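You operate a simulated robot arm through the tools that you are given. There is no shell and no other tool.

The job below is to be done with a simulated robot arm. You get a single attempt, and the scene is never put back.

## Task
Set the controls near the top of the work table. At the end: the white tub from the top of the work table is in the silver steel bowl; the left tin lid is set to open; the line knob is turned to 3; the logger switch is switched on; the right tin lid is set to open; whatever was shut is shut again. Leave all else as you found it, and nothing knocked over. Set down upright: white tub.

The check looks at the end state, three seconds after you hand in, the way a careful person would. Anything else that was tipped, shoved, dropped, spilled or broken makes it a failure. Lids that push on must go on centred and level and be pressed home; caps that screw on are set level and turned clockwise until they are tight.

## Robot
A 6-joint arm with a two-finger gripper, fixed in place. Base frame: the origin is on the floor under the middle of its stand, x ahead of it, y to its left, z up; the work surface is at about z = 80. Readings come in cm, degrees, newtons and seconds.
With the tool pointing down near the work surface it reaches from about 10 to 70 cm from the base axis. Its first joint turns from -66.0 to 66.0 degrees. Payload 2.45 kg.
The tool frame sits at the grasp point between the pads (the TCP): z along the fingers, y along the line on which they close. The tips reach 3 cm beyond it. The gripper opens to 10.6 cm; its body begins 7.9 cm behind the TCP.
Orientation is that of the tool frame in the base frame, as a unit quaternion [w, x, y, z]. With the fingers straight down and closing along the base's y, the tool's x points along the base's -x, its y along +y and its z along -z.

## Interface
- The arm moves only by the tool servo_tool. Its argument "increments" is one flat list of numbers, 7 for each row, row after row: the turn, a rotation vector about the tool's x, y, z in degrees, then the shift along the tool's x, y, z in mm, then the closure, from 0 (fully open) to 1 (shut). In form: [rx, ry, rz, tx, ty, tz, fingers, rx, ry, rz, tx, ty, tz, fingers, ...]. A call has 1 to 20 rows; each row shifts and turns the commanded pose from where the row before left it, along the tool's axes as they then stand. Each row takes 0.2 s and may step no farther than 5 cm and 8.6 degrees from the row before; otherwise, or with a gripper value out of range, the whole call is refused. A pose out of reach is approached as far as the arm can. The call stops where the force on the tool passes 40 N (or 10 N more than at its start, if that is more) or the arm is blocked; 0.2 s more then pass. Each finger travels about 15.3 cm/s and halts on what it meets, pressing with about 26 N; the grip force reading is that of the motor and also rises with nothing between the fingers. The clock runs only during rows and for 0.2 s after the last one: add rows that do not move to give the fingers time. It gives the time, the measured TCP pose, the force on the tool (base axes), the opening and the grip force at its end, in the units of the frame above (readings bear some noise), with the torque about the TCP (base axes, N m) and any sound that the robot's microphone picked up.
- Cameras (640 x 400 px; columns grow to the right, rows downward): "scene" is fixed at [6.92, 44.35, 138.34]; the picture's right is [-0.47, -0.88, 0.00], its down [-0.66, 0.36, -0.66] and it looks along [0.58, -0.31, -0.75] (base axes); focal length 354 px, centre (320, 200). "wrist" rides on the gripper at [7.6, -0.2, -10.6] in the tool frame; the picture's right is [0.02, 1.00, 0.00], its down [-0.78, 0.02, -0.62] and it looks along [-0.62, 0.01, 0.78] (tool axes); focal length 247 px, centre (320, 200).
- snapshot(camera): a new picture of that camera. The clock stands still meanwhile.
- locate(camera, pixels): for up to 12 pixels [column, row] of the newest picture of that camera ("zoom" is the newest enlarged one), the place [x, y, z] in the base frame of the surface seen there, good to about 0.3 cm. The clock stands still meanwhile.
- close_up(camera, box): a new picture of the part [left, top, right, bottom] of that camera's present view, enlarged. The clock stands still meanwhile.
- hand_in(): hands the job in; it is judged then, once.

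Open the gripper and draw the arm clear of the work before you hand the job in, unless the task says otherwise.

The tools are called after "Emit:" as a command line: name --argument value ..., lists and objects as JSON in quotes. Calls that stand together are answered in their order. servo_tool: Moves the arm, as the interface text tells. Its arguments: {"type":"object","properties":{"increments":{"type":"array","items":{"type":"number"}}},"required":["increments"]} The other tools are called the same way: snapshot (camera) takes a picture; locate (camera, pixels) gives the place of the surface under pixels of a picture; close_up (camera, box) takes an enlarged picture of a part of a camera's view; hand_in () hands the job in.

At the start:

```text
time: 0.0
ee_pos: [27.34, 16.48, 111.59]
tcp_rot: [0.0, 0.0, 1.0, -0.001]
ft_force: [-0.7, -0.4, -0.7]
torque: [-0.01, -0.02, 0.0]
opening: 10.59
grasp_force: 0.1
```

scene: 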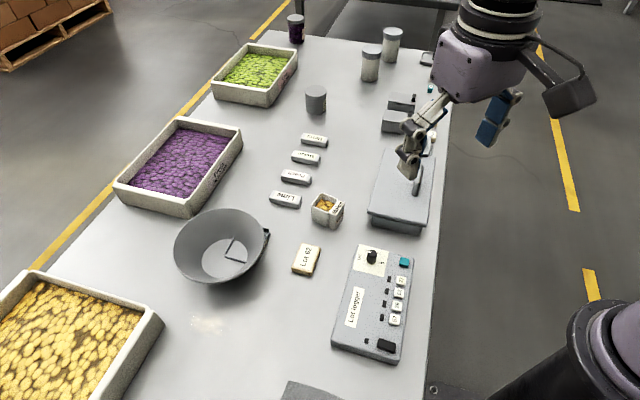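
wrist: 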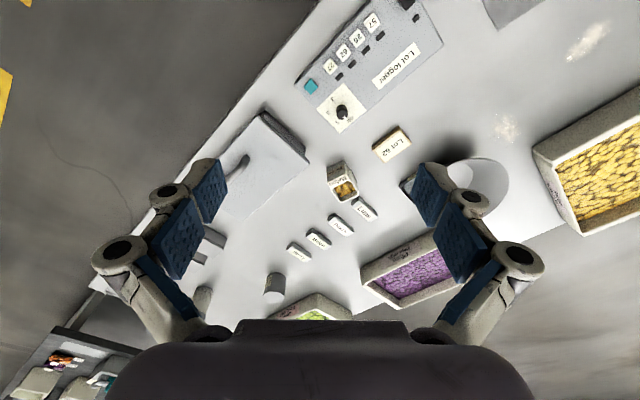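

I'll start by looking closely at the scene: the logger panel is around (375,300), the bowl at (222,245), and the tub near (327,210).

Emit:
close_up --camera "scene" --box '[320, 230, 440, 370]'

Emit:
close_up --camera "scene" --box '[250, 120, 450, 245]'

Emit:
close_up --camera "scene" --box '[260, 0, 460, 125]'

Emit:
close_up --camera "scene" --box '[150, 180, 350, 305]'

```text
2.86 times, centred on (380, 300) of scene
```

zoom: 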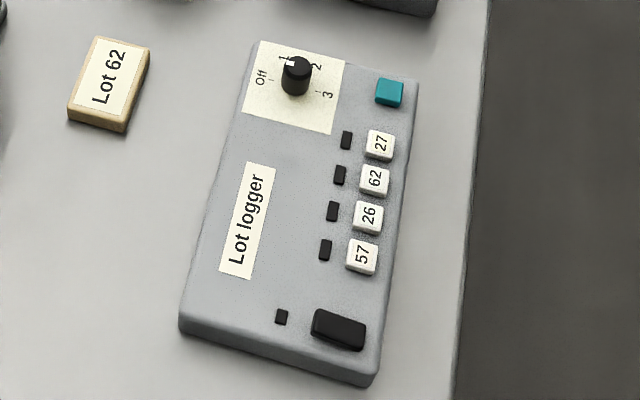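

```text
3.20 times, centred on (350, 182) of scene
```

zoom: 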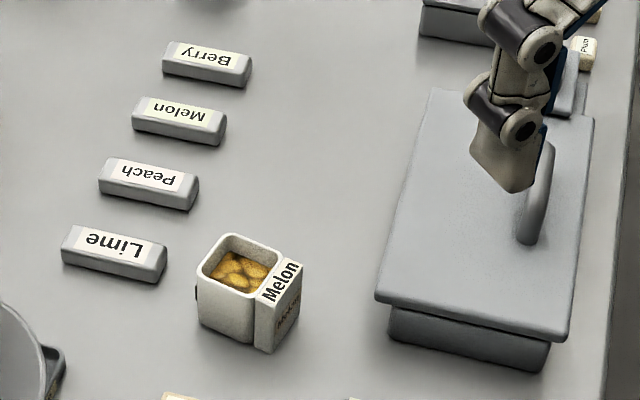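

```text
3.20 times, centred on (360, 62) of scene
```

zoom: 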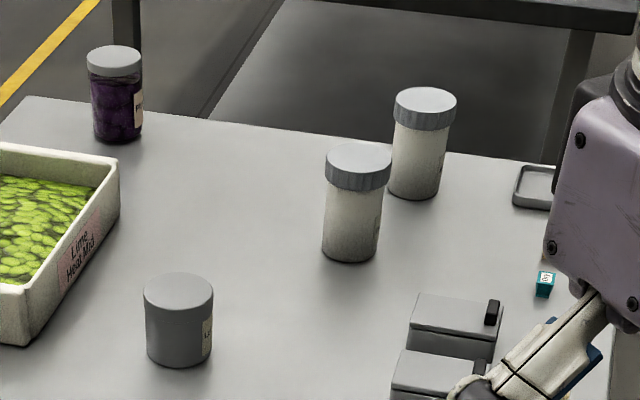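

```text
3.20 times, centred on (250, 242) of scene
```

zoom: 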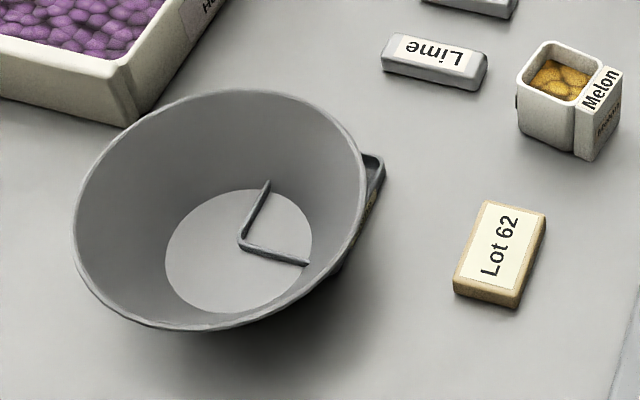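

The arm hides the two small boxes near (400,110). I'll locate the key points and take wrist close-ups before moving.

Emit:
close_up --camera "wrist" --box '[220, 0, 460, 150]'

Emit:
close_up --camera "wrist" --box '[0, 160, 320, 360]'

Emit:
locate --camera "scene" --pixels '[[371, 256], [403, 262], [386, 345], [366, 341], [327, 210], [399, 294], [222, 255], [403, 98], [396, 118], [430, 88], [400, 200], [316, 92]]'

```text
2.67 times, centred on (340, 75) of wrist
```

zoom: 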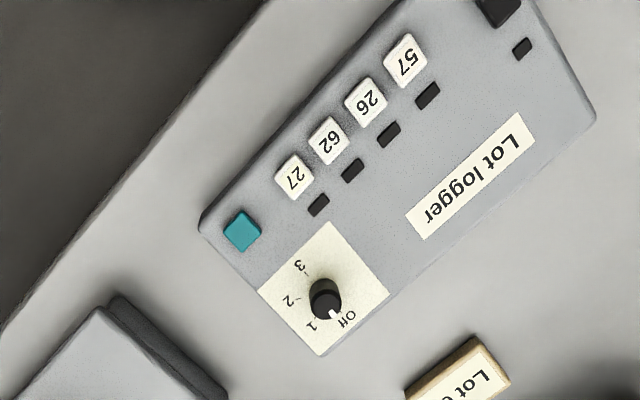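

```text
2.00 times, centred on (160, 260) of wrist
```

zoom: 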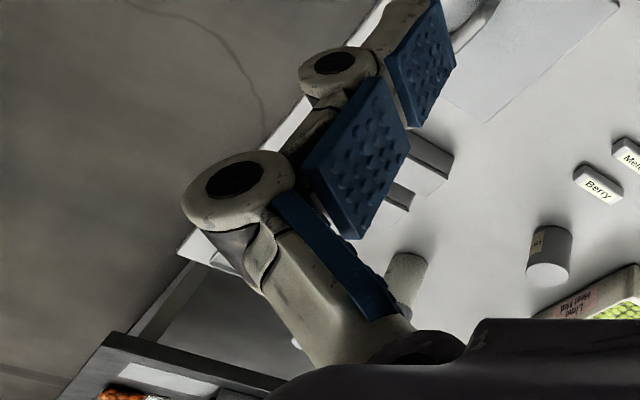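

```text
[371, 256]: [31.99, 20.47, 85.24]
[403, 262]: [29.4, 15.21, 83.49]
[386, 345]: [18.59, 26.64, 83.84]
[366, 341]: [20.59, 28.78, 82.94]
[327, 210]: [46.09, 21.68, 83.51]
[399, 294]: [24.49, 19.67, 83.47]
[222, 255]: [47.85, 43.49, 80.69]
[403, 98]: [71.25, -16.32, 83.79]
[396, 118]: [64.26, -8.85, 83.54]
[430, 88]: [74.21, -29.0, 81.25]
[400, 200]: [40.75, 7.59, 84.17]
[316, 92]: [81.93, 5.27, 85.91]
```

The logger is at about (25,20), rotated 45° to the base axes, and the tins are near (64..71,-9..-16). I'll move the arm across, at height, so the wrist camera can view the tins.

Emit:
servo_tool --increments '[0, 0, 0, -31, -35, 0, 0, 0, 0, 0, -31, -35, 0, 0, 0, 0, 0, -31, -35, 0, 0, 0, 0, 0, -31, -35, 0, 0, 0, 0, 0, -31, -35, 0, 0, 0, 0, 0, -31, -35, 0, 0, 0, 0, 0, -31, -35, 0, 0, 0, 0, 0, 0, 0, 0, 0]'

Emit:
snapshot --camera "wrist"

Emit:
snapshot --camera "scene"

```text
time: 1.8
ee_pos: [48.97, -8.09, 111.5]
tcp_rot: [0.0, -0.001, 1.0, 0.0]
ft_force: [-0.1, -0.9, 0.2]
torque: [-0.01, 0.06, 0.02]
opening: 10.59
grasp_force: 0.1
```

```text
taken
```

wrist: 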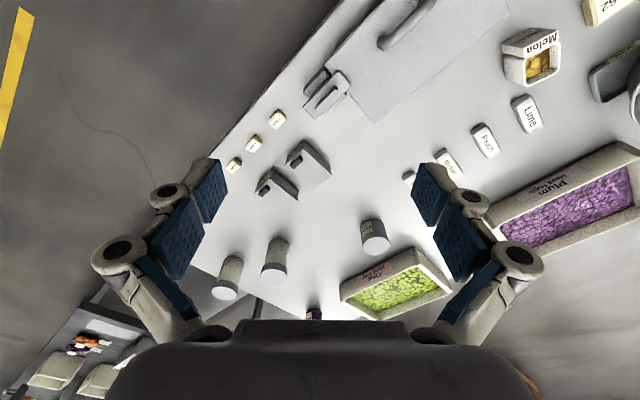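

```text
taken
```

scene: 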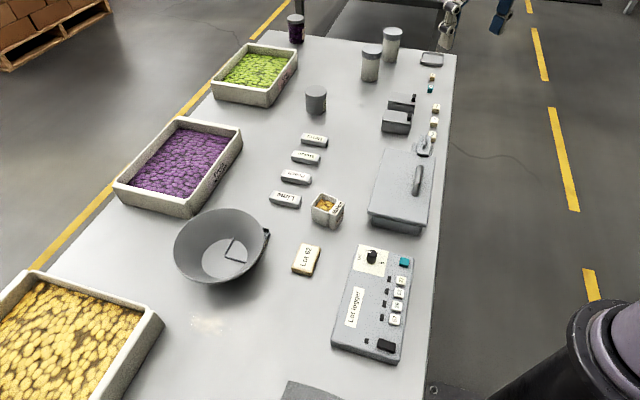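

Now the tins and the big box are unobstructed. Next I'll take close-ups of the box and tins area.

Emit:
close_up --camera "scene" --box '[360, 40, 470, 160]'

Emit:
close_up --camera "scene" --box '[340, 130, 460, 250]'

Emit:
close_up --camera "wrist" --box '[200, 60, 440, 210]'

Emit:
close_up --camera "wrist" --box '[400, 0, 640, 150]'

Emit:
locate --camera "scene" --pixels '[[402, 98], [415, 95], [398, 119], [410, 114], [423, 146], [433, 136], [435, 121], [437, 108], [431, 88], [432, 77], [416, 180], [431, 60]]'

```text
3.33 times, centred on (415, 100) of scene
```

zoom: 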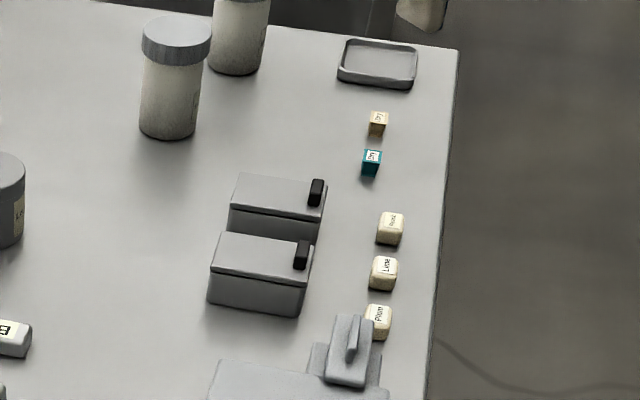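

```text
3.33 times, centred on (400, 190) of scene
```

zoom: 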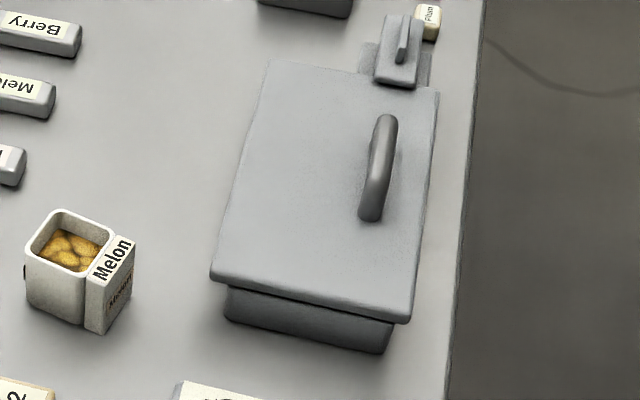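

```text
2.67 times, centred on (320, 135) of wrist
```

zoom: 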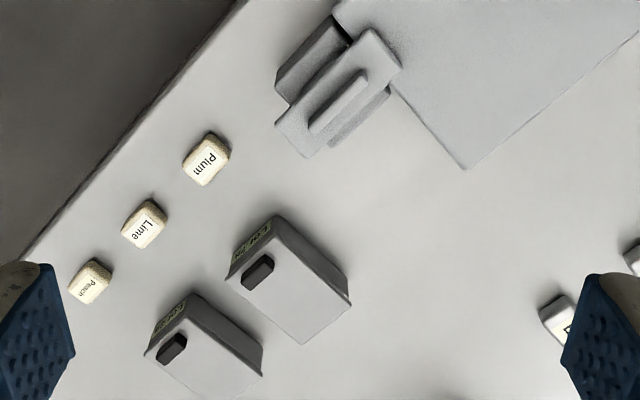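

```text
2.67 times, centred on (520, 75) of wrist
```

zoom: 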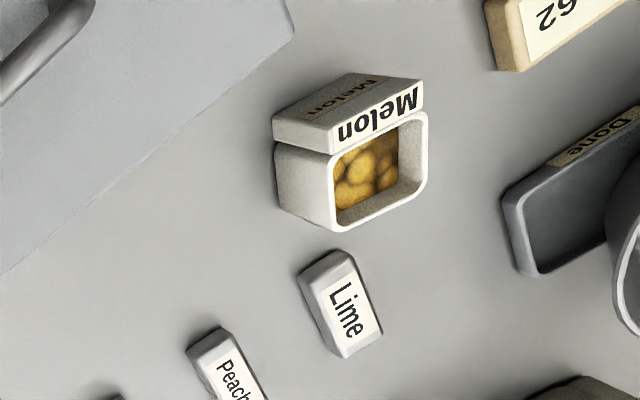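

```text
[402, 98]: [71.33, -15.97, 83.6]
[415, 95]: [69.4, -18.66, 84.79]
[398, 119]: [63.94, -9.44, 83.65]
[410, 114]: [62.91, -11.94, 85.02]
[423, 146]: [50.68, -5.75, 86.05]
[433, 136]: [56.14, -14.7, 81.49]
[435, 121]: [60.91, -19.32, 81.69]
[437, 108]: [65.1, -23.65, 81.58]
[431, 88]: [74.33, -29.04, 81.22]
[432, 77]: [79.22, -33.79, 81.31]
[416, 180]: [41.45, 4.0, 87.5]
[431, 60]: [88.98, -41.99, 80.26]
```

The tins have front labels and black lid knobs. I'll zoom the wrist view further to read labels and understand the lids, plus look at the bowl.

Emit:
close_up --camera "wrist" --box '[250, 130, 340, 210]'

Emit:
close_up --camera "wrist" --box '[290, 50, 370, 130]'

Emit:
close_up --camera "scene" --box '[370, 80, 450, 160]'

Emit:
close_up --camera "scene" --box '[160, 200, 280, 290]'

```text
5.00 times, centred on (295, 170) of wrist
```

zoom: 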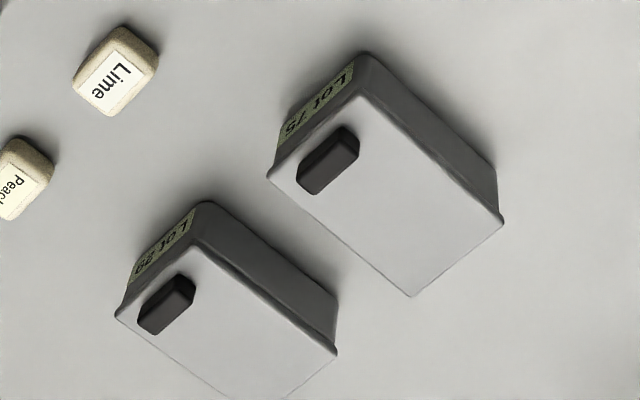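

```text
5.00 times, centred on (330, 90) of wrist
```

zoom: 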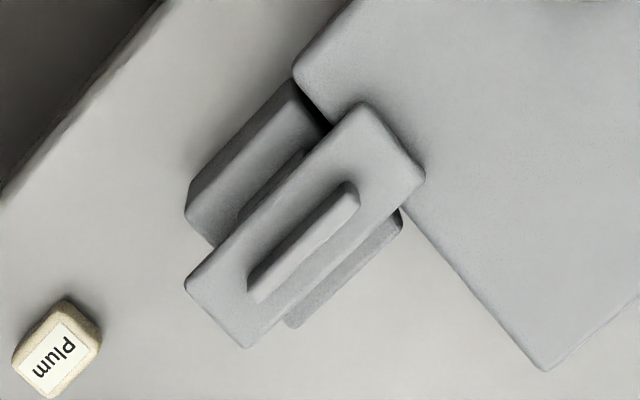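

```text
5.00 times, centred on (410, 120) of scene
```

zoom: 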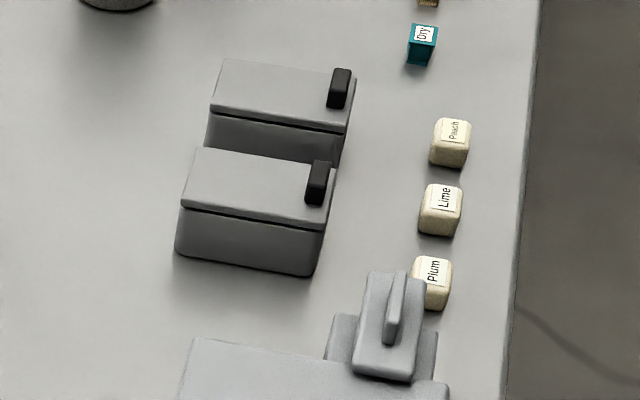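

```text
4.44 times, centred on (220, 245) of scene
```

zoom: 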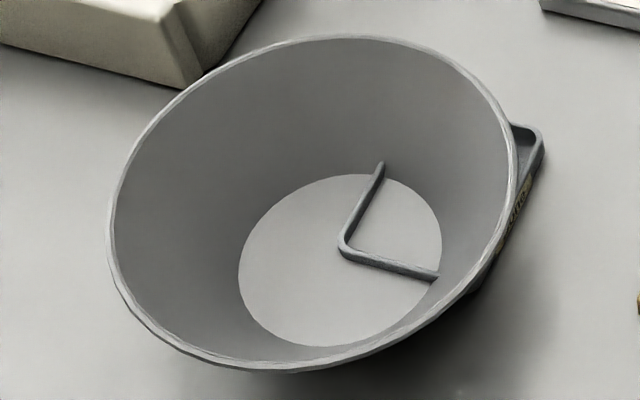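

The zoom of the bowl shows the floor disc and an L-shaped rail. I'll locate the rim, floor and rail points in this zoom.

Emit:
locate --camera "zoom" --pixels '[[300, 270], [243, 275], [320, 345], [440, 230], [340, 178], [345, 245], [380, 165], [435, 275], [340, 38], [115, 220], [260, 368], [512, 170]]'

Emit:
close_up --camera "scene" --box '[370, 85, 430, 140]'

```text
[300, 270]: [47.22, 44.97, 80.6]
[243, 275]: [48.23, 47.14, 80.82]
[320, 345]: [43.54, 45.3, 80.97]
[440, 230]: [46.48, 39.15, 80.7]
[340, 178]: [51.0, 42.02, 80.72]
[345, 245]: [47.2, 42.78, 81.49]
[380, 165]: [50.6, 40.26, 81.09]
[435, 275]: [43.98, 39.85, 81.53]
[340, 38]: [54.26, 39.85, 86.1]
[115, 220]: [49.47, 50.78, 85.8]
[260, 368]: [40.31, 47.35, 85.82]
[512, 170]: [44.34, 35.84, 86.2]
```

```text
7.27 times, centred on (400, 112) of scene
```

zoom: 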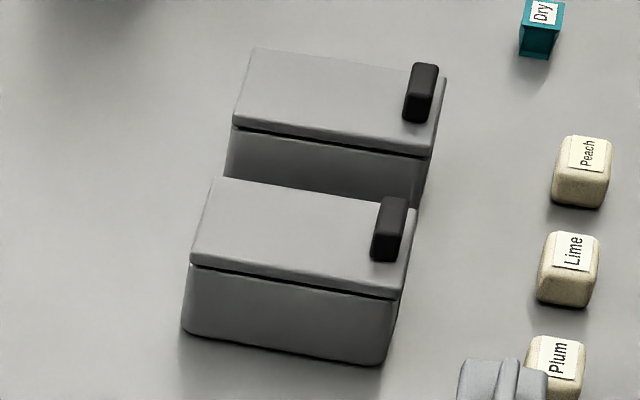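

Bowl rim is at z≈86, centre about (47.3,43.3), floor radius about 4. Now I'll get the tins' geometry from the current zoom.

Emit:
locate --camera "zoom" --pixels '[[216, 180], [192, 262], [395, 292], [414, 212], [393, 203], [380, 255], [380, 362], [185, 330], [252, 52], [235, 122], [430, 150], [424, 72]]'

Emit:
close_up --camera "scene" --box '[300, 185, 350, 235]'

```text
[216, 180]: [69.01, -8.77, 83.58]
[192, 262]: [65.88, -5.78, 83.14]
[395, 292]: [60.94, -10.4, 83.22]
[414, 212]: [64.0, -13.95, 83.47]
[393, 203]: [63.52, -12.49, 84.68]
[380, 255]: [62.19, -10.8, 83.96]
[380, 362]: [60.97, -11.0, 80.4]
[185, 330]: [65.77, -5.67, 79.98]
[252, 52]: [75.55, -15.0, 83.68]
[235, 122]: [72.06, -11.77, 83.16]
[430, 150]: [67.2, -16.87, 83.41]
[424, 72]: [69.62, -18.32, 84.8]
```

```text
8.00 times, centred on (325, 210) of scene
```

zoom: 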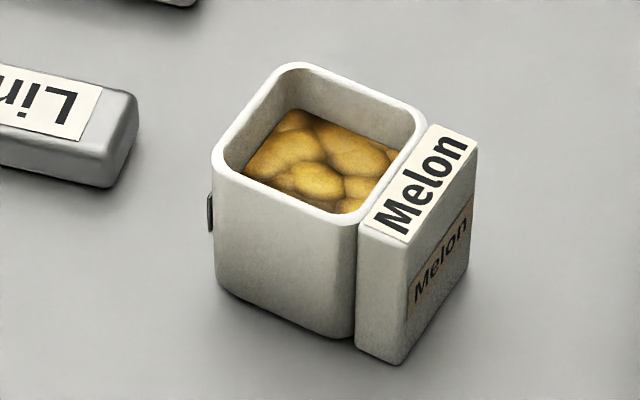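

The tins' hinge-to-front direction is about 45° in the base frame; the left tin's knob is near (62.9,-11.6,84.5). I'll yaw the tool -45° to align its closing line with the knob bar, then move above the knob for a close wrist view.

Emit:
servo_tool --increments '[0, 0, -7.5, 0, 0, 0, 0, 0, 0, -7.5, 0, 0, 0, 0, 0, 0, -7.5, 0, 0, 0, 0, 0, 0, -7.5, 0, 0, 0, 0, 0, 0, -7.5, 0, 0, 0, 0, 0, 0, -7.5, 0, 0, 0, 0, 0, 0, 0, -14.7, -24.6, 27, 0, 0, 0, 0, -14.7, -24.6, 27, 0, 0, 0, 0, -14.7, -24.6, 27, 0, 0, 0, 0, -14.7, -24.6, 27, 0, 0, 0, 0, -14.7, -24.6, 27, 0, 0, 0, 0, 0, 0, 0, 0]'

Emit:
snapshot --camera "wrist"

Emit:
snapshot --camera "scene"

```text
time: 4.4
ee_pos: [62.94, -11.55, 98.0]
tcp_rot: [0.0, -0.382, 0.924, 0.0]
ft_force: [-0.1, 0.6, 0.5]
torque: [-0.02, 0.0, 0.01]
opening: 10.64
grasp_force: 0.1
```

```text
taken
```

wrist: 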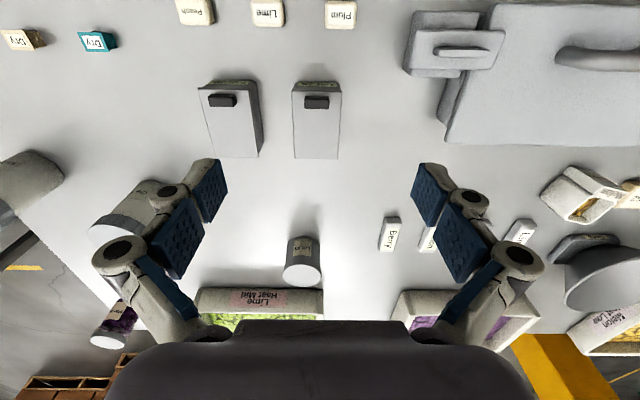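

```text
taken
```

scene: 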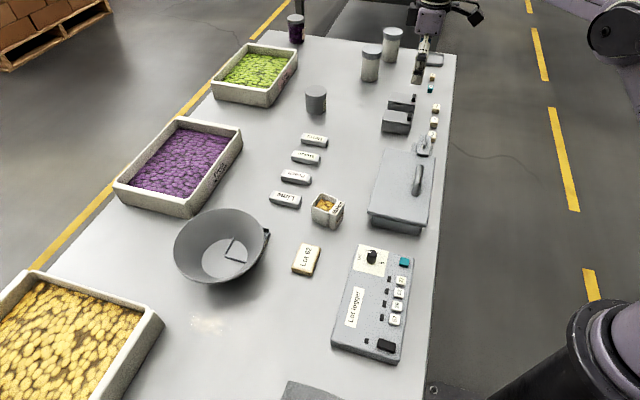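

The tins are now axis-aligned in the wrist view, with the left one at (316,120) and its knob at (317,102). I'll zoom in and locate points.

Emit:
close_up --camera "wrist" --box '[190, 70, 350, 170]'

Emit:
locate --camera "wrist" --pixels '[[317, 99], [305, 102], [329, 102], [317, 108], [294, 95], [340, 95], [295, 157], [338, 157], [223, 98], [210, 101], [236, 101], [214, 157]]'

```text
4.00 times, centred on (270, 120) of wrist
```

zoom: 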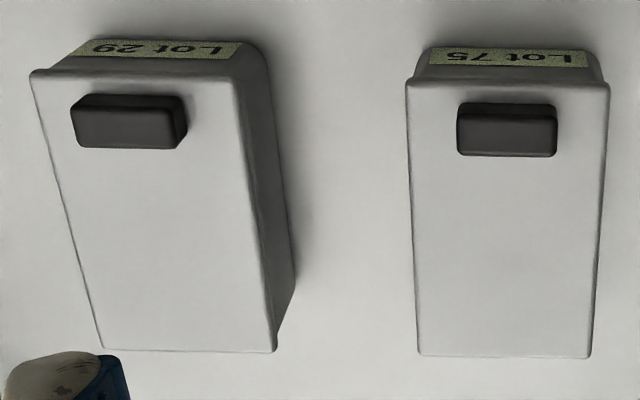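

```text
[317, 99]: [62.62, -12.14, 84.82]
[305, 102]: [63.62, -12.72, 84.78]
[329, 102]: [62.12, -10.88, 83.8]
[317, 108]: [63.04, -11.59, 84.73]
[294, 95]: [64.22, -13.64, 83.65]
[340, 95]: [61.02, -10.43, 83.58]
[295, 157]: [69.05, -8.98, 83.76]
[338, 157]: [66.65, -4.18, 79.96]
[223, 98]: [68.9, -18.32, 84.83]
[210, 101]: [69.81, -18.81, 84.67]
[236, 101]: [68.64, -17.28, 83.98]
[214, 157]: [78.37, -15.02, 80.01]
```

The left knob's centre is about (63.0,-11.7), top z 84.8, roughly 2.2 cm wide. Before gripping I need the fingertip geometry, so I'll zoom on the finger pads.

Emit:
close_up --camera "wrist" --box '[400, 140, 560, 300]'

Emit:
locate --camera "wrist" --pixels '[[422, 164], [444, 166], [414, 208], [436, 224], [446, 205], [458, 192], [484, 205], [440, 252], [462, 280], [486, 240]]'

```text
2.50 times, centred on (480, 220) of wrist
```

zoom: 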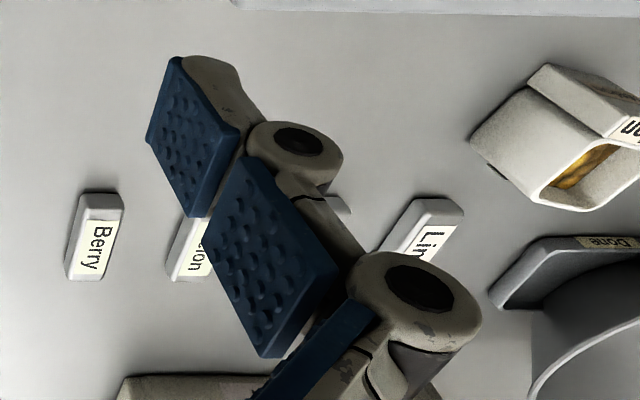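

```text
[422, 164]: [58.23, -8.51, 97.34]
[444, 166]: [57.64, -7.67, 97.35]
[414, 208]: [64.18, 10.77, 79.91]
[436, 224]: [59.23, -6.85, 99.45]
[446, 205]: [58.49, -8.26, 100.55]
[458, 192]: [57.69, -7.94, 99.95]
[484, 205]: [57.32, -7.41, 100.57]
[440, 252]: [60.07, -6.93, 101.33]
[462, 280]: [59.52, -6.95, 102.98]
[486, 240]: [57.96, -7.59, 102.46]
```

The pads are about ±1.1 cm wide in tool x, and at full opening the tips sit only ~0.7 cm past the TCP, so tip depth may change with closure. I'll test partial closure in free air.

Emit:
servo_tool --increments '[0, 0, 0, 0, 0, 0, 0.6, 0, 0, 0, 0, 0, 0, 0.6, 0, 0, 0, 0, 0, 0, 0.6]'

Emit:
close_up --camera "wrist" --box '[200, 60, 440, 260]'

```text
time: 5.2
ee_pos: [62.89, -11.57, 98.06]
tcp_rot: [0.0, -0.382, 0.924, 0.0]
ft_force: [-0.1, -0.5, 0.1]
torque: [0.05, -0.01, 0.02]
opening: 4.22
grasp_force: 0.0
```

```text
2.00 times, centred on (320, 160) of wrist
```

zoom: 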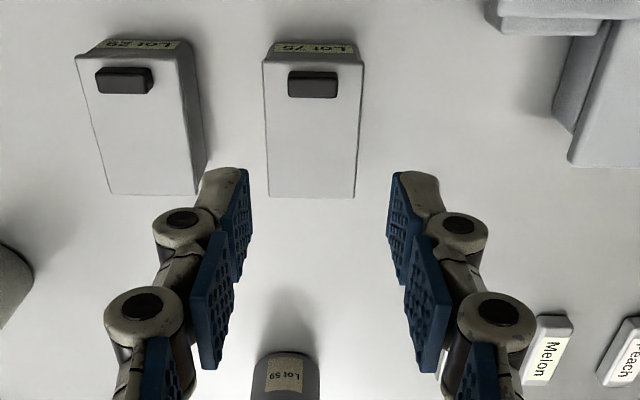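

With closure 0.6 the tips show at zoom (247,172) and (393,176). I'll locate the pad corners.

Emit:
locate --camera "zoom" --pixels '[[397, 178], [393, 240], [408, 215], [243, 175], [247, 240], [215, 178], [425, 182], [432, 240], [430, 368], [208, 365], [230, 262], [405, 280]]'

```text
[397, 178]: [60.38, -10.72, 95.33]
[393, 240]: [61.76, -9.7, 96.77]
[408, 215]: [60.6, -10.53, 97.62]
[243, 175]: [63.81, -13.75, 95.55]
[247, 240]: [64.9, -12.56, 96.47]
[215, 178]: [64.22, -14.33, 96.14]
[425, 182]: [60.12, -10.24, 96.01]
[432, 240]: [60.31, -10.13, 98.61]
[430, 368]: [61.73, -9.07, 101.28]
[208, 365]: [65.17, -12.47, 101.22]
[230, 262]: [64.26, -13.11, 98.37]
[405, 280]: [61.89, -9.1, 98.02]
```

At 4.2 cm opening the tips reach 2.75 cm past the TCP. I'll descend to z≈90 above the left knob with the knob near the pads' +x edge, and check the centring.

Emit:
servo_tool --increments '[0, 0, 0, -3.1, -1.2, 27, 0.6, 0, 0, 0, -3.1, -1.2, 27, 0.6, 0, 0, 0, 0, 0, 27, 0.6, 0, 0, 0, 0, 0, 0, 0.6]'

Emit:
close_up --camera "wrist" --box '[200, 60, 440, 260]'

```text
time: 6.2
ee_pos: [63.58, -11.33, 90.02]
tcp_rot: [0.001, -0.383, 0.924, 0.001]
ft_force: [-0.6, -0.3, -0.7]
torque: [-0.02, -0.01, 0.04]
opening: 4.24
grasp_force: 0.0
```

```text
2.00 times, centred on (320, 160) of wrist
```

zoom: 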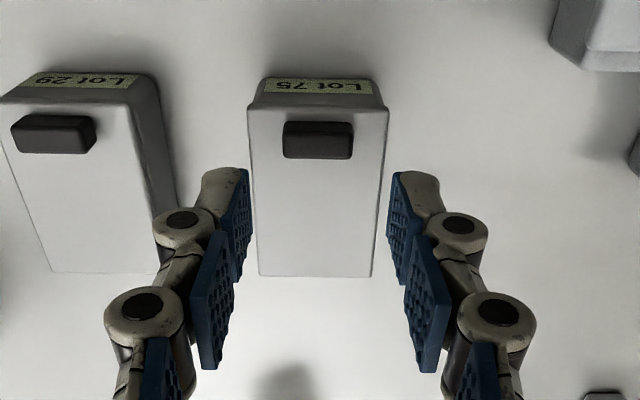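

The knob is centred between the fingers (zoom x 318 vs 320). I'll descend so that tips are just above the lid and close on the knob.

Emit:
servo_tool --increments '[0, 0, 0, 1.5, -0.5, 16, 0.6, 0, 0, 0, 0, 0, 15, 0.6, 0, 0, 0, 0, 0, 0, 0.7, 0, 0, 0, 0, 0, 0, 0.78, 0, 0, 0, 0, 0, 0, 0.9, 0, 0, 0, 0, 0, 0, 0.9, 0, 0, 0, 0, 0, 0, 0.9]'

Emit:
close_up --camera "wrist" --box '[200, 60, 440, 260]'

```text
time: 7.8
ee_pos: [63.56, -11.39, 86.82]
tcp_rot: [0.0, -0.383, 0.924, -0.001]
ft_force: [7.2, -5.5, -3.9]
torque: [-0.08, -0.24, 0.04]
opening: 2.32
grasp_force: 44.8
```

```text
2.00 times, centred on (320, 160) of wrist
```

zoom: 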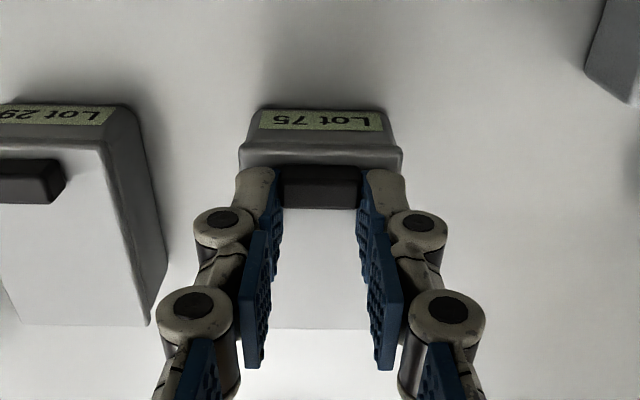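

The knob is gripped (opening 2.32). I'll relieve the small sideways load and start lifting the lid along its hinge arc by about 15°.

Emit:
servo_tool --increments '[0, 0, 0, 0, -1, 0, 0.9, 0, 0, 0, -1.1, 0, -5.3, 0.9, 0, 0, 0, -1.5, 0, -5.3, 0.9, 0, 0, 0, -2.1, 0, -5.1, 0.9, 0, 0, 0, 0, 0, 0, 0.9]'

Emit:
close_up --camera "wrist" --box '[200, 60, 440, 260]'

Emit:
close_up --camera "scene" --box '[350, 50, 450, 150]'

```text
time: 9.0
ee_pos: [63.9, -11.21, 88.53]
tcp_rot: [0.0, -0.382, 0.924, 0.0]
ft_force: [0.2, 1.1, 0.1]
torque: [0.03, -0.02, 0.0]
opening: 1.07
grasp_force: 0.2
```

```text
2.00 times, centred on (320, 160) of wrist
```

zoom: 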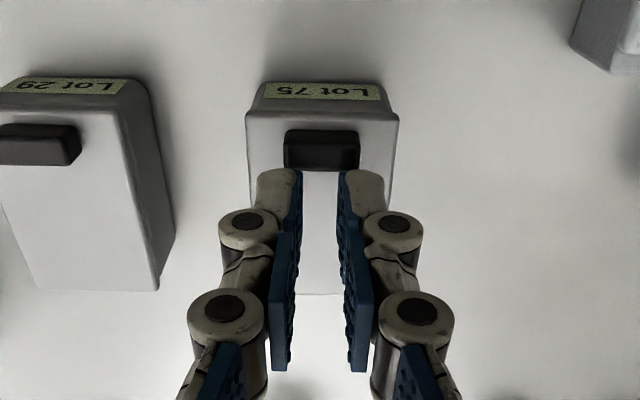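

```text
4.00 times, centred on (400, 100) of scene
```

zoom: 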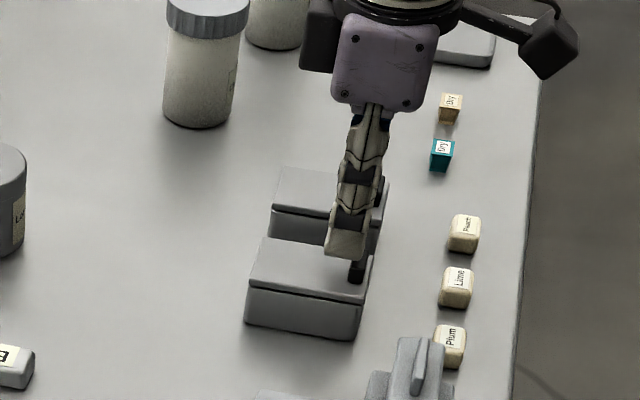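

The fingers slipped off the knob; the lid is still shut. I'll re-grip deeper with the knob more central on the pads and lift in smaller steps while reading force.

Emit:
servo_tool --increments '[0, 0, 0, 0, 0, 0, 0.6, 0, 0, 0, 6, 0, 0, 0.6, 0, 0, 0, 0, 0, 10, 0.6, 0, 0, 0, 0, 0, 9, 0.68, 0, 0, 0, 0, 0, 0, 0.76, 0, 0, 0, 0, 0, 1, 0.9, 0, 0, 0, 0, 0, 0, 1, 0, 0, 0, 0, 0, 0, 1]'

Emit:
close_up --camera "wrist" --box '[200, 60, 440, 260]'

```text
time: 10.7
ee_pos: [63.47, -11.46, 86.66]
tcp_rot: [-0.001, -0.383, 0.924, 0.0]
ft_force: [-0.9, 1.0, 5.3]
torque: [0.15, -0.12, -0.05]
opening: 2.29
grasp_force: 45.9
stopped in row 8: the force on the tool passed its limit at 41 N (the readings are from after the stop); the commanded pose is now the measured one
```

```text
2.00 times, centred on (320, 160) of wrist
```

zoom: 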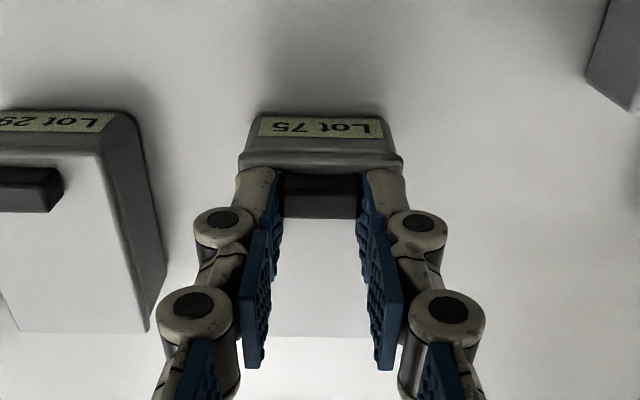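

Firm grip with tips at the lid plate. Now a small lift of 4 mm to read the resistance.

Emit:
servo_tool --increments '[0, 0, 0, -0.3, 0, -2, 1, 0, 0, 0, -0.4, 0, -2, 1]'

```text
time: 11.3
ee_pos: [63.45, -11.5, 86.7]
tcp_rot: [0.0, -0.382, 0.924, 0.001]
ft_force: [-5.7, 4.3, -37.9]
torque: [0.2, -0.02, -0.05]
opening: 2.3
grasp_force: 45.5
```

The tool is being pulled with 38 N yet nothing moves, so the lid is likely not a lift-up hinge here (and the tin is fixed). I'll release the vertical load and probe sliding backward (tool -x).

Emit:
servo_tool --increments '[0, 0, 0, 0.7, 0, 4, 1, 0, 0, 0, -2, 0, 0, 1, 0, 0, 0, -2, 0, 0, 1]'

```text
time: 12.1
ee_pos: [63.6, -11.32, 86.63]
tcp_rot: [0.0, -0.384, 0.924, 0.0]
ft_force: [-4.5, 4.0, 11.1]
torque: [-0.09, 0.47, -0.06]
opening: 2.29
grasp_force: 45.1
```

It moved back ~2 mm with almost no force along that direction. I'll check whether the lid slid or the fingers slipped.

Emit:
close_up --camera "wrist" --box '[240, 80, 400, 200]'

Emit:
close_up --camera "scene" --box '[370, 80, 440, 140]'

```text
3.33 times, centred on (320, 140) of wrist
```

zoom: 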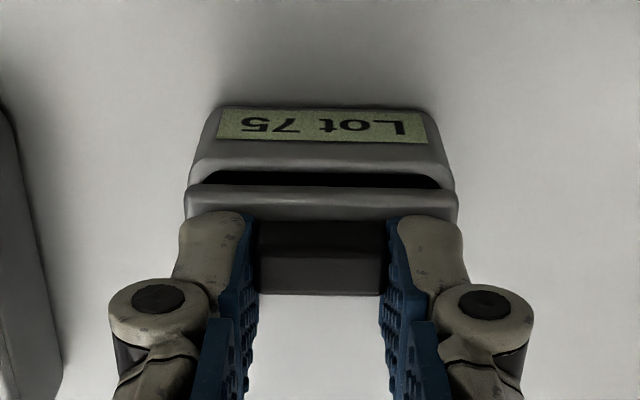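

```text
6.67 times, centred on (405, 110) of scene
```

zoom: 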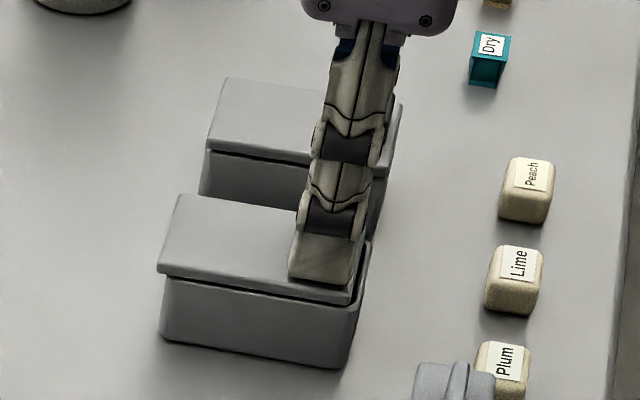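

The lid is a sliding lid: a gap opened behind the label at the front. I'll keep sliding it back along tool -x in gentle steps.

Emit:
servo_tool --increments '[0, 0, 0, -4, 0.5, -0.5, 1, 0, 0, 0, -5, 0, 0, 1, 0, 0, 0, -5, 0, 0, 1, 0, 0, 0, -5, 0, 0, 1]'

Emit:
close_up --camera "wrist" --box '[240, 80, 400, 200]'

```text
time: 13.1
ee_pos: [65.04, -10.0, 86.76]
tcp_rot: [0.0, -0.383, 0.924, -0.001]
ft_force: [0.2, 1.6, 23.1]
torque: [-0.18, 0.2, 0.0]
opening: 2.29
grasp_force: 44.8
```

```text
3.33 times, centred on (320, 140) of wrist
```

zoom: 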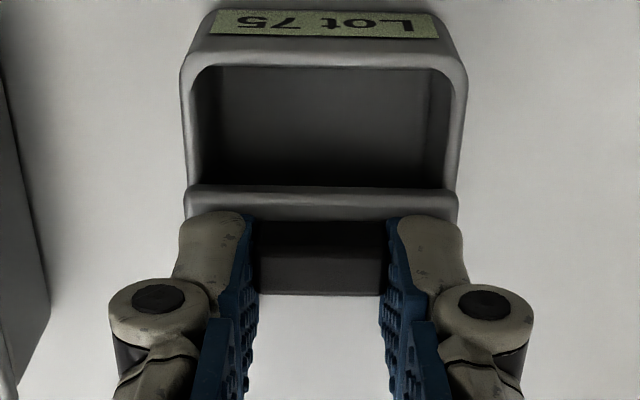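

The lid has slid about 2 cm and the tin is opening. I'll ease up slightly (23 N vertical load) and continue.

Emit:
servo_tool --increments '[0, 0, 0, -4, 0, -1.2, 1, 0, 0, 0, -5, 0, -0.5, 1, 0, 0, 0, -5, 0, 0, 1]'

Emit:
close_up --camera "wrist" --box '[240, 80, 400, 200]'

```text
time: 13.9
ee_pos: [65.99, -8.95, 86.73]
tcp_rot: [0.0, -0.383, 0.924, 0.001]
ft_force: [-0.2, -0.4, -2.9]
torque: [0.08, -0.12, 0.07]
opening: 2.29
grasp_force: 45.7
```

```text
3.33 times, centred on (320, 140) of wrist
```

zoom: 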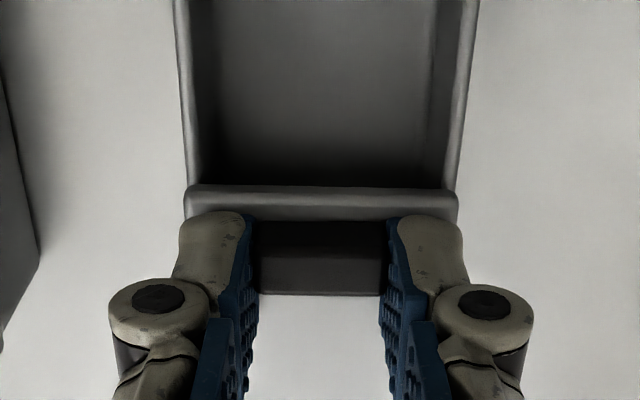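

About 3.6 cm of travel with near-zero force. Continuing with small steps until it meets its end stop.

Emit:
servo_tool --increments '[0, 0, 0, -4, 0, 0, 1, 0, 0, 0, -4, 0, 0, 1, 0, 0, 0, -4, 0, 0, 1, 0, 0, 0, 0, 0, 0, 1]'

Emit:
close_up --camera "wrist" --box '[240, 40, 400, 200]'

Emit:
close_up --camera "scene" --box '[370, 70, 440, 140]'

```text
time: 14.9
ee_pos: [66.81, -8.01, 86.76]
tcp_rot: [0.001, -0.383, 0.924, 0.0]
ft_force: [0.9, -1.5, -15.1]
torque: [0.02, -0.15, -0.03]
opening: 2.28
grasp_force: 45.1
```

```text
2.50 times, centred on (320, 120) of wrist
```

zoom: 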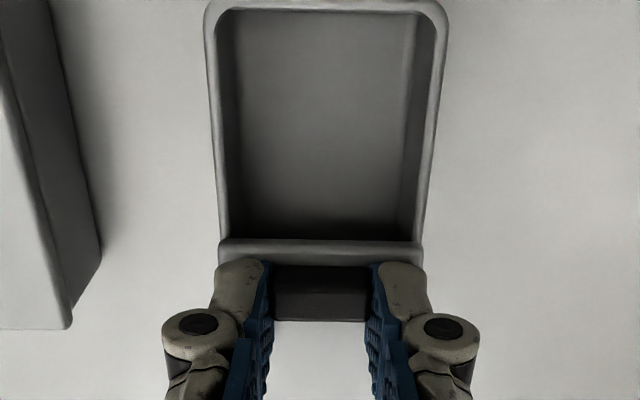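

```text
5.71 times, centred on (405, 105) of scene
```

zoom: 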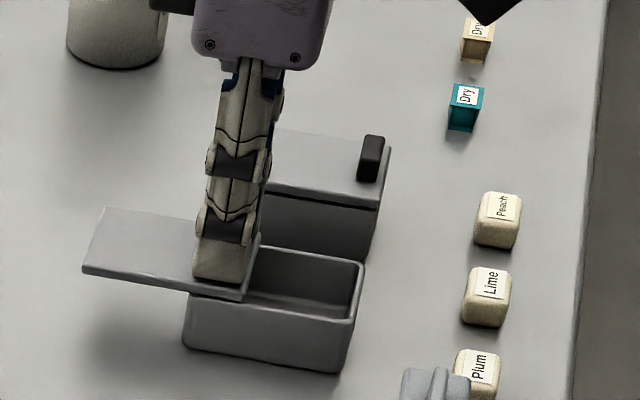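

Lid is about 4.9 cm back and tin interior is open. I'll continue a little more to find the end stop, easing the vertical load.

Emit:
servo_tool --increments '[0, 0, 0, -3, 0, 0.8, 1, 0, 0, 0, -3, 0, 0, 1, 0, 0, 0, -3, 0, 0, 1, 0, 0, 0, 0, 0, 0, 1]'

Emit:
close_up --camera "wrist" --box '[240, 40, 400, 200]'

```text
time: 15.9
ee_pos: [67.33, -7.6, 86.72]
tcp_rot: [-0.002, -0.382, 0.924, 0.001]
ft_force: [-13.2, -6.0, -9.0]
torque: [0.15, 0.18, -0.08]
opening: 2.28
grasp_force: 45.2
```

```text
2.50 times, centred on (320, 120) of wrist
```

zoom: 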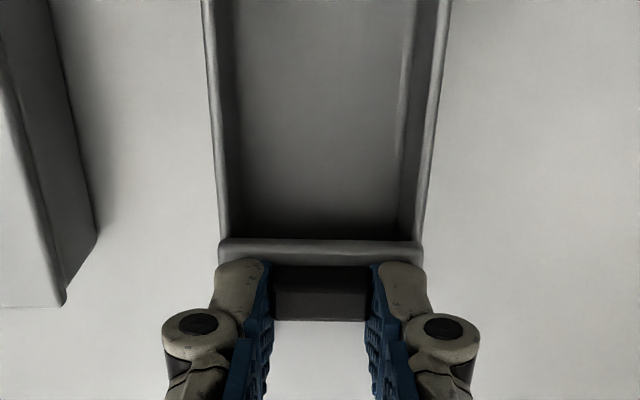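

Now about 14 N of resistance builds and motion lags; it's at or near the end stop (5.5 cm travel). One small extra push to confirm.

Emit:
servo_tool --increments '[0, 0, 0, -2, 0, 0.5, 1, 0, 0, 0, 0, 0, 0, 1]'

```text
time: 16.5
ee_pos: [67.41, -7.48, 86.76]
tcp_rot: [-0.003, -0.382, 0.924, 0.0]
ft_force: [-19.7, -13.6, -3.8]
torque: [-0.07, 0.24, -0.01]
opening: 2.28
grasp_force: 45.0
```

Resistance rises without motion: the lid is at its end stop. I'll release, rise, and check.

Emit:
servo_tool --increments '[0, 0, 0, 3, 0, 0, 1, 0, 0, 0, 0, 0, 0, 0.6, 0, 0, 0, 0, 0, 0, 0.6, 0, 0, 0, 0, 0, -30, 0.6, 0, 0, 0, 0, 0, -40, 0.6, 0, 0, 0, 0, 0, 0, 0.6]'

Emit:
snapshot --camera "wrist"

Emit:
close_up --camera "scene" --box '[360, 60, 450, 150]'

```text
time: 17.9
ee_pos: [67.46, -7.49, 93.72]
tcp_rot: [0.0, -0.383, 0.924, 0.0]
ft_force: [-0.2, -1.0, -0.8]
torque: [-0.02, 0.01, 0.03]
opening: 4.23
grasp_force: 0.0
```

```text
taken
```

wrist: 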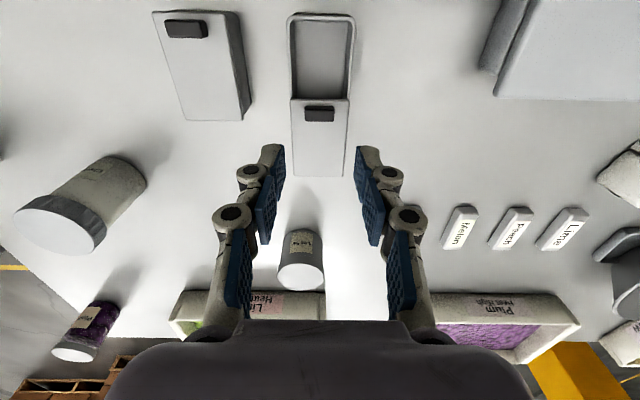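

```text
4.44 times, centred on (405, 105) of scene
```

zoom: 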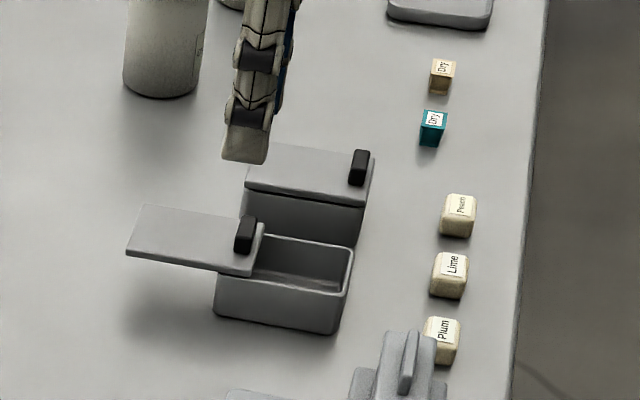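

Left lid is fully open. For the right tin (farther out), I'll push its knob back with closed, tilted fingers; first I move to the front of it at height and tilt 30° outward.

Emit:
servo_tool --increments '[0, 0, 0, 26.5, -21.6, -10, 1, 0, 0, 0, 26.5, -21.6, 0, 1, 0, 0, 0, 26.5, -21.6, 0, 1, 0, 0, 0, 26.5, -21.6, 0, 1, 0, -6, 0, 0, 0, 0, 1, 0, -6, 0, 0, 0, 0, 1, 0, -6, 0, 0, 0, 0, 1, 0, -6, 0, 0, 0, 0, 1, 0, -6, 0, 0, 0, 0, 1, 0, 0, 0, 0, 0, 0, 1]'

Emit:
snapshot --camera "wrist"

Emit:
snapshot --camera "scene"

```text
time: 20.1
ee_pos: [65.32, -21.04, 94.59]
tcp_rot: [0.24, -0.37, 0.892, 0.099]
ft_force: [0.8, -0.1, 0.0]
torque: [0.0, -0.03, -0.04]
opening: 0.0
grasp_force: 25.9
out of reach, approached as far as the arm can: row 4
```

```text
taken
```

wrist: 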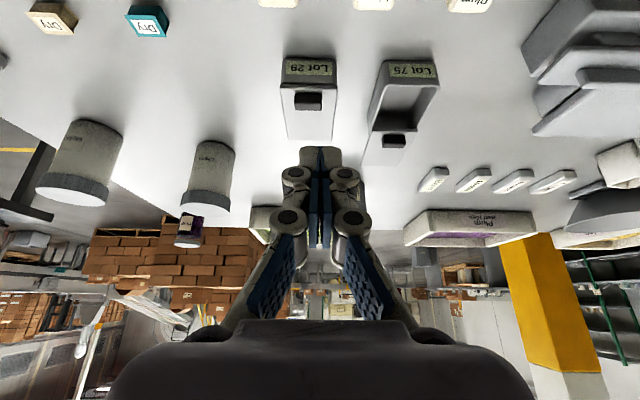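

```text
taken
```

scene: 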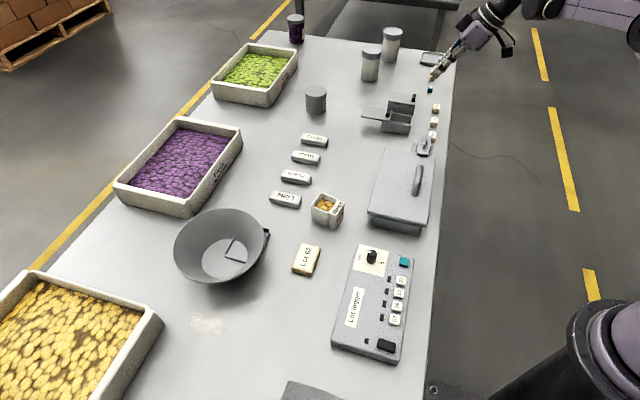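

Tilted as planned. The right tin's knob shows at (308,101) and the closed tips at (320,150). I'll locate the knob and tip.

Emit:
locate --camera "wrist" --pixels '[[308, 96], [297, 98], [319, 98], [308, 106], [284, 90], [332, 90], [312, 149], [328, 149], [283, 138], [333, 138]]'

Emit:
close_up --camera "wrist" --box '[240, 50, 400, 170]'

```text
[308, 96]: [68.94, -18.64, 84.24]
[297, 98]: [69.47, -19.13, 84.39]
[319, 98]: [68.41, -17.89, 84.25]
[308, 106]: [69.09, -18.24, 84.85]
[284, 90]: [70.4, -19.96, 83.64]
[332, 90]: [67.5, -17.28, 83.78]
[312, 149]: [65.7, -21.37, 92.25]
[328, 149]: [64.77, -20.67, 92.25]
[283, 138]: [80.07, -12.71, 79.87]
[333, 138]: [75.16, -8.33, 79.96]
```

```text
3.33 times, centred on (320, 110) of wrist
```

zoom: 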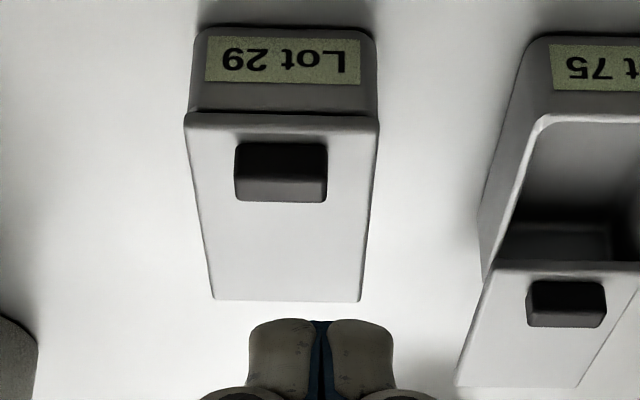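

The knob's front face is at about (69.0,-18.6,84.3), so the tool must shift ~-8 mm in its y and descend in front of the tin. I'll go there in steps.

Emit:
servo_tool --increments '[0, 0, 0, 10, -2.7, 20, 1, 0, 0, 0, 10, -2.7, 20, 1, 0, 0, 0, 10, -2.7, 20, 1, 0, 0, 0, 0, 0, 0, 1]'

Emit:
close_up --camera "wrist" --box '[240, 70, 400, 190]'

```text
time: 21.1
ee_pos: [66.13, -21.17, 87.71]
tcp_rot: [0.239, -0.369, 0.892, 0.099]
ft_force: [0.4, 0.8, -0.4]
torque: [0.02, -0.03, 0.01]
opening: 0.0
grasp_force: 26.0
```

```text
3.33 times, centred on (320, 130) of wrist
```

zoom: 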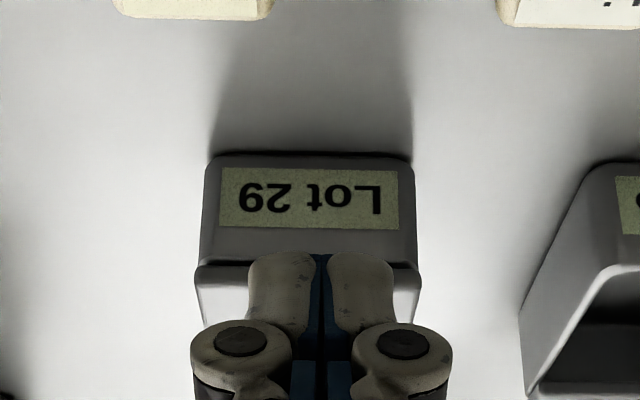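

Nearly in position; I'll shift 2 mm in tool -y and descend to z≈86.5 so the tip corner sits at knob height.

Emit:
servo_tool --increments '[0, 0, 0, 2.9, -2, 5, 1, 0, 0, 0, 2.9, 0, 5, 1, 0, 0, 0, 0, 0, 0, 1]'

Emit:
close_up --camera "wrist" --box '[240, 70, 400, 190]'

Emit:
close_up --camera "scene" --box '[370, 70, 450, 150]'

```text
time: 21.9
ee_pos: [66.38, -21.41, 86.67]
tcp_rot: [0.239, -0.369, 0.893, 0.098]
ft_force: [0.1, 0.1, -0.8]
torque: [0.03, 0.01, 0.03]
opening: 0.0
grasp_force: 26.0
```

```text
3.33 times, centred on (320, 130) of wrist
```

zoom: 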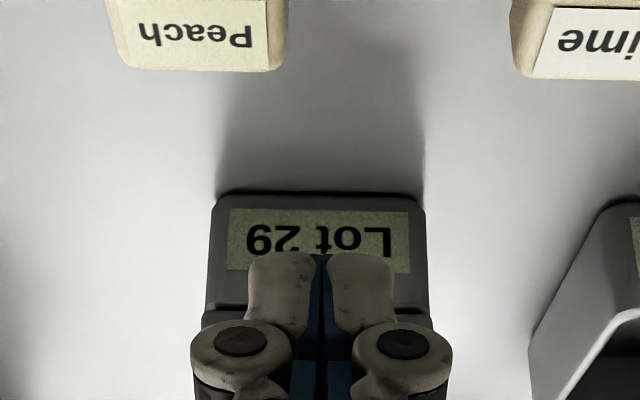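

```text
5.00 times, centred on (410, 110) of scene
```

zoom: 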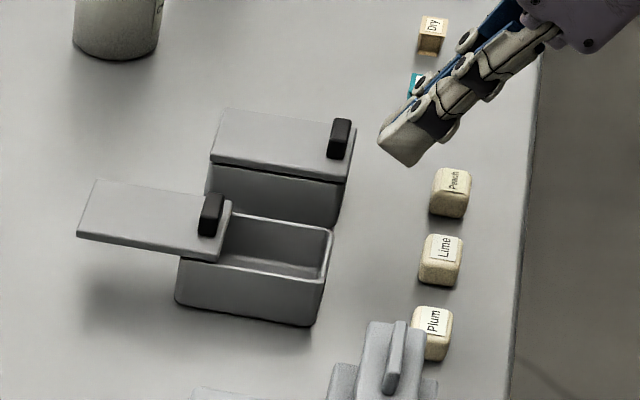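

The closed tips are just in front of the right tin's knob. Now I push horizontally back (tool -x/+z mix), first 18 mm.

Emit:
servo_tool --increments '[0, 0, 0, -4.33, 0, 2.5, 1, 0, 0, 0, -4.33, 0, 2.5, 1, 0, 0, 0, -4.33, 0, 2.5, 1, 0, 0, 0, -4.33, 0, 2.5, 1, 0, 0, 0, 0, 0, 0, 1]'

Emit:
close_up --camera "wrist" --box '[240, 70, 400, 190]'

Emit:
close_up --camera "scene" --box '[370, 70, 450, 150]'

```text
time: 23.1
ee_pos: [67.77, -19.91, 86.72]
tcp_rot: [0.239, -0.37, 0.892, 0.099]
ft_force: [-0.3, -0.7, -0.1]
torque: [0.02, -0.01, -0.03]
opening: 0.0
grasp_force: 28.8
```

```text
3.33 times, centred on (320, 130) of wrist
```

zoom: 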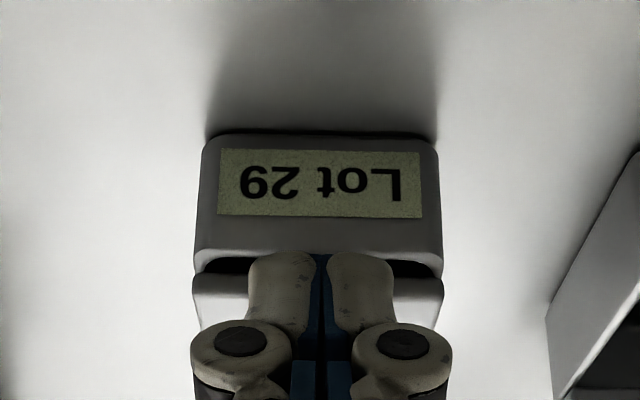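

```text
5.00 times, centred on (410, 110) of scene
```

zoom: 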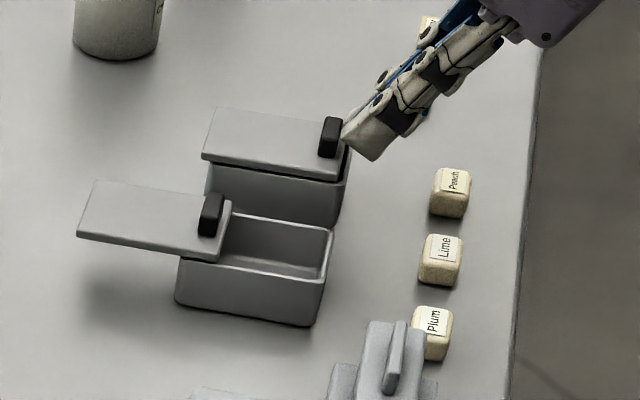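

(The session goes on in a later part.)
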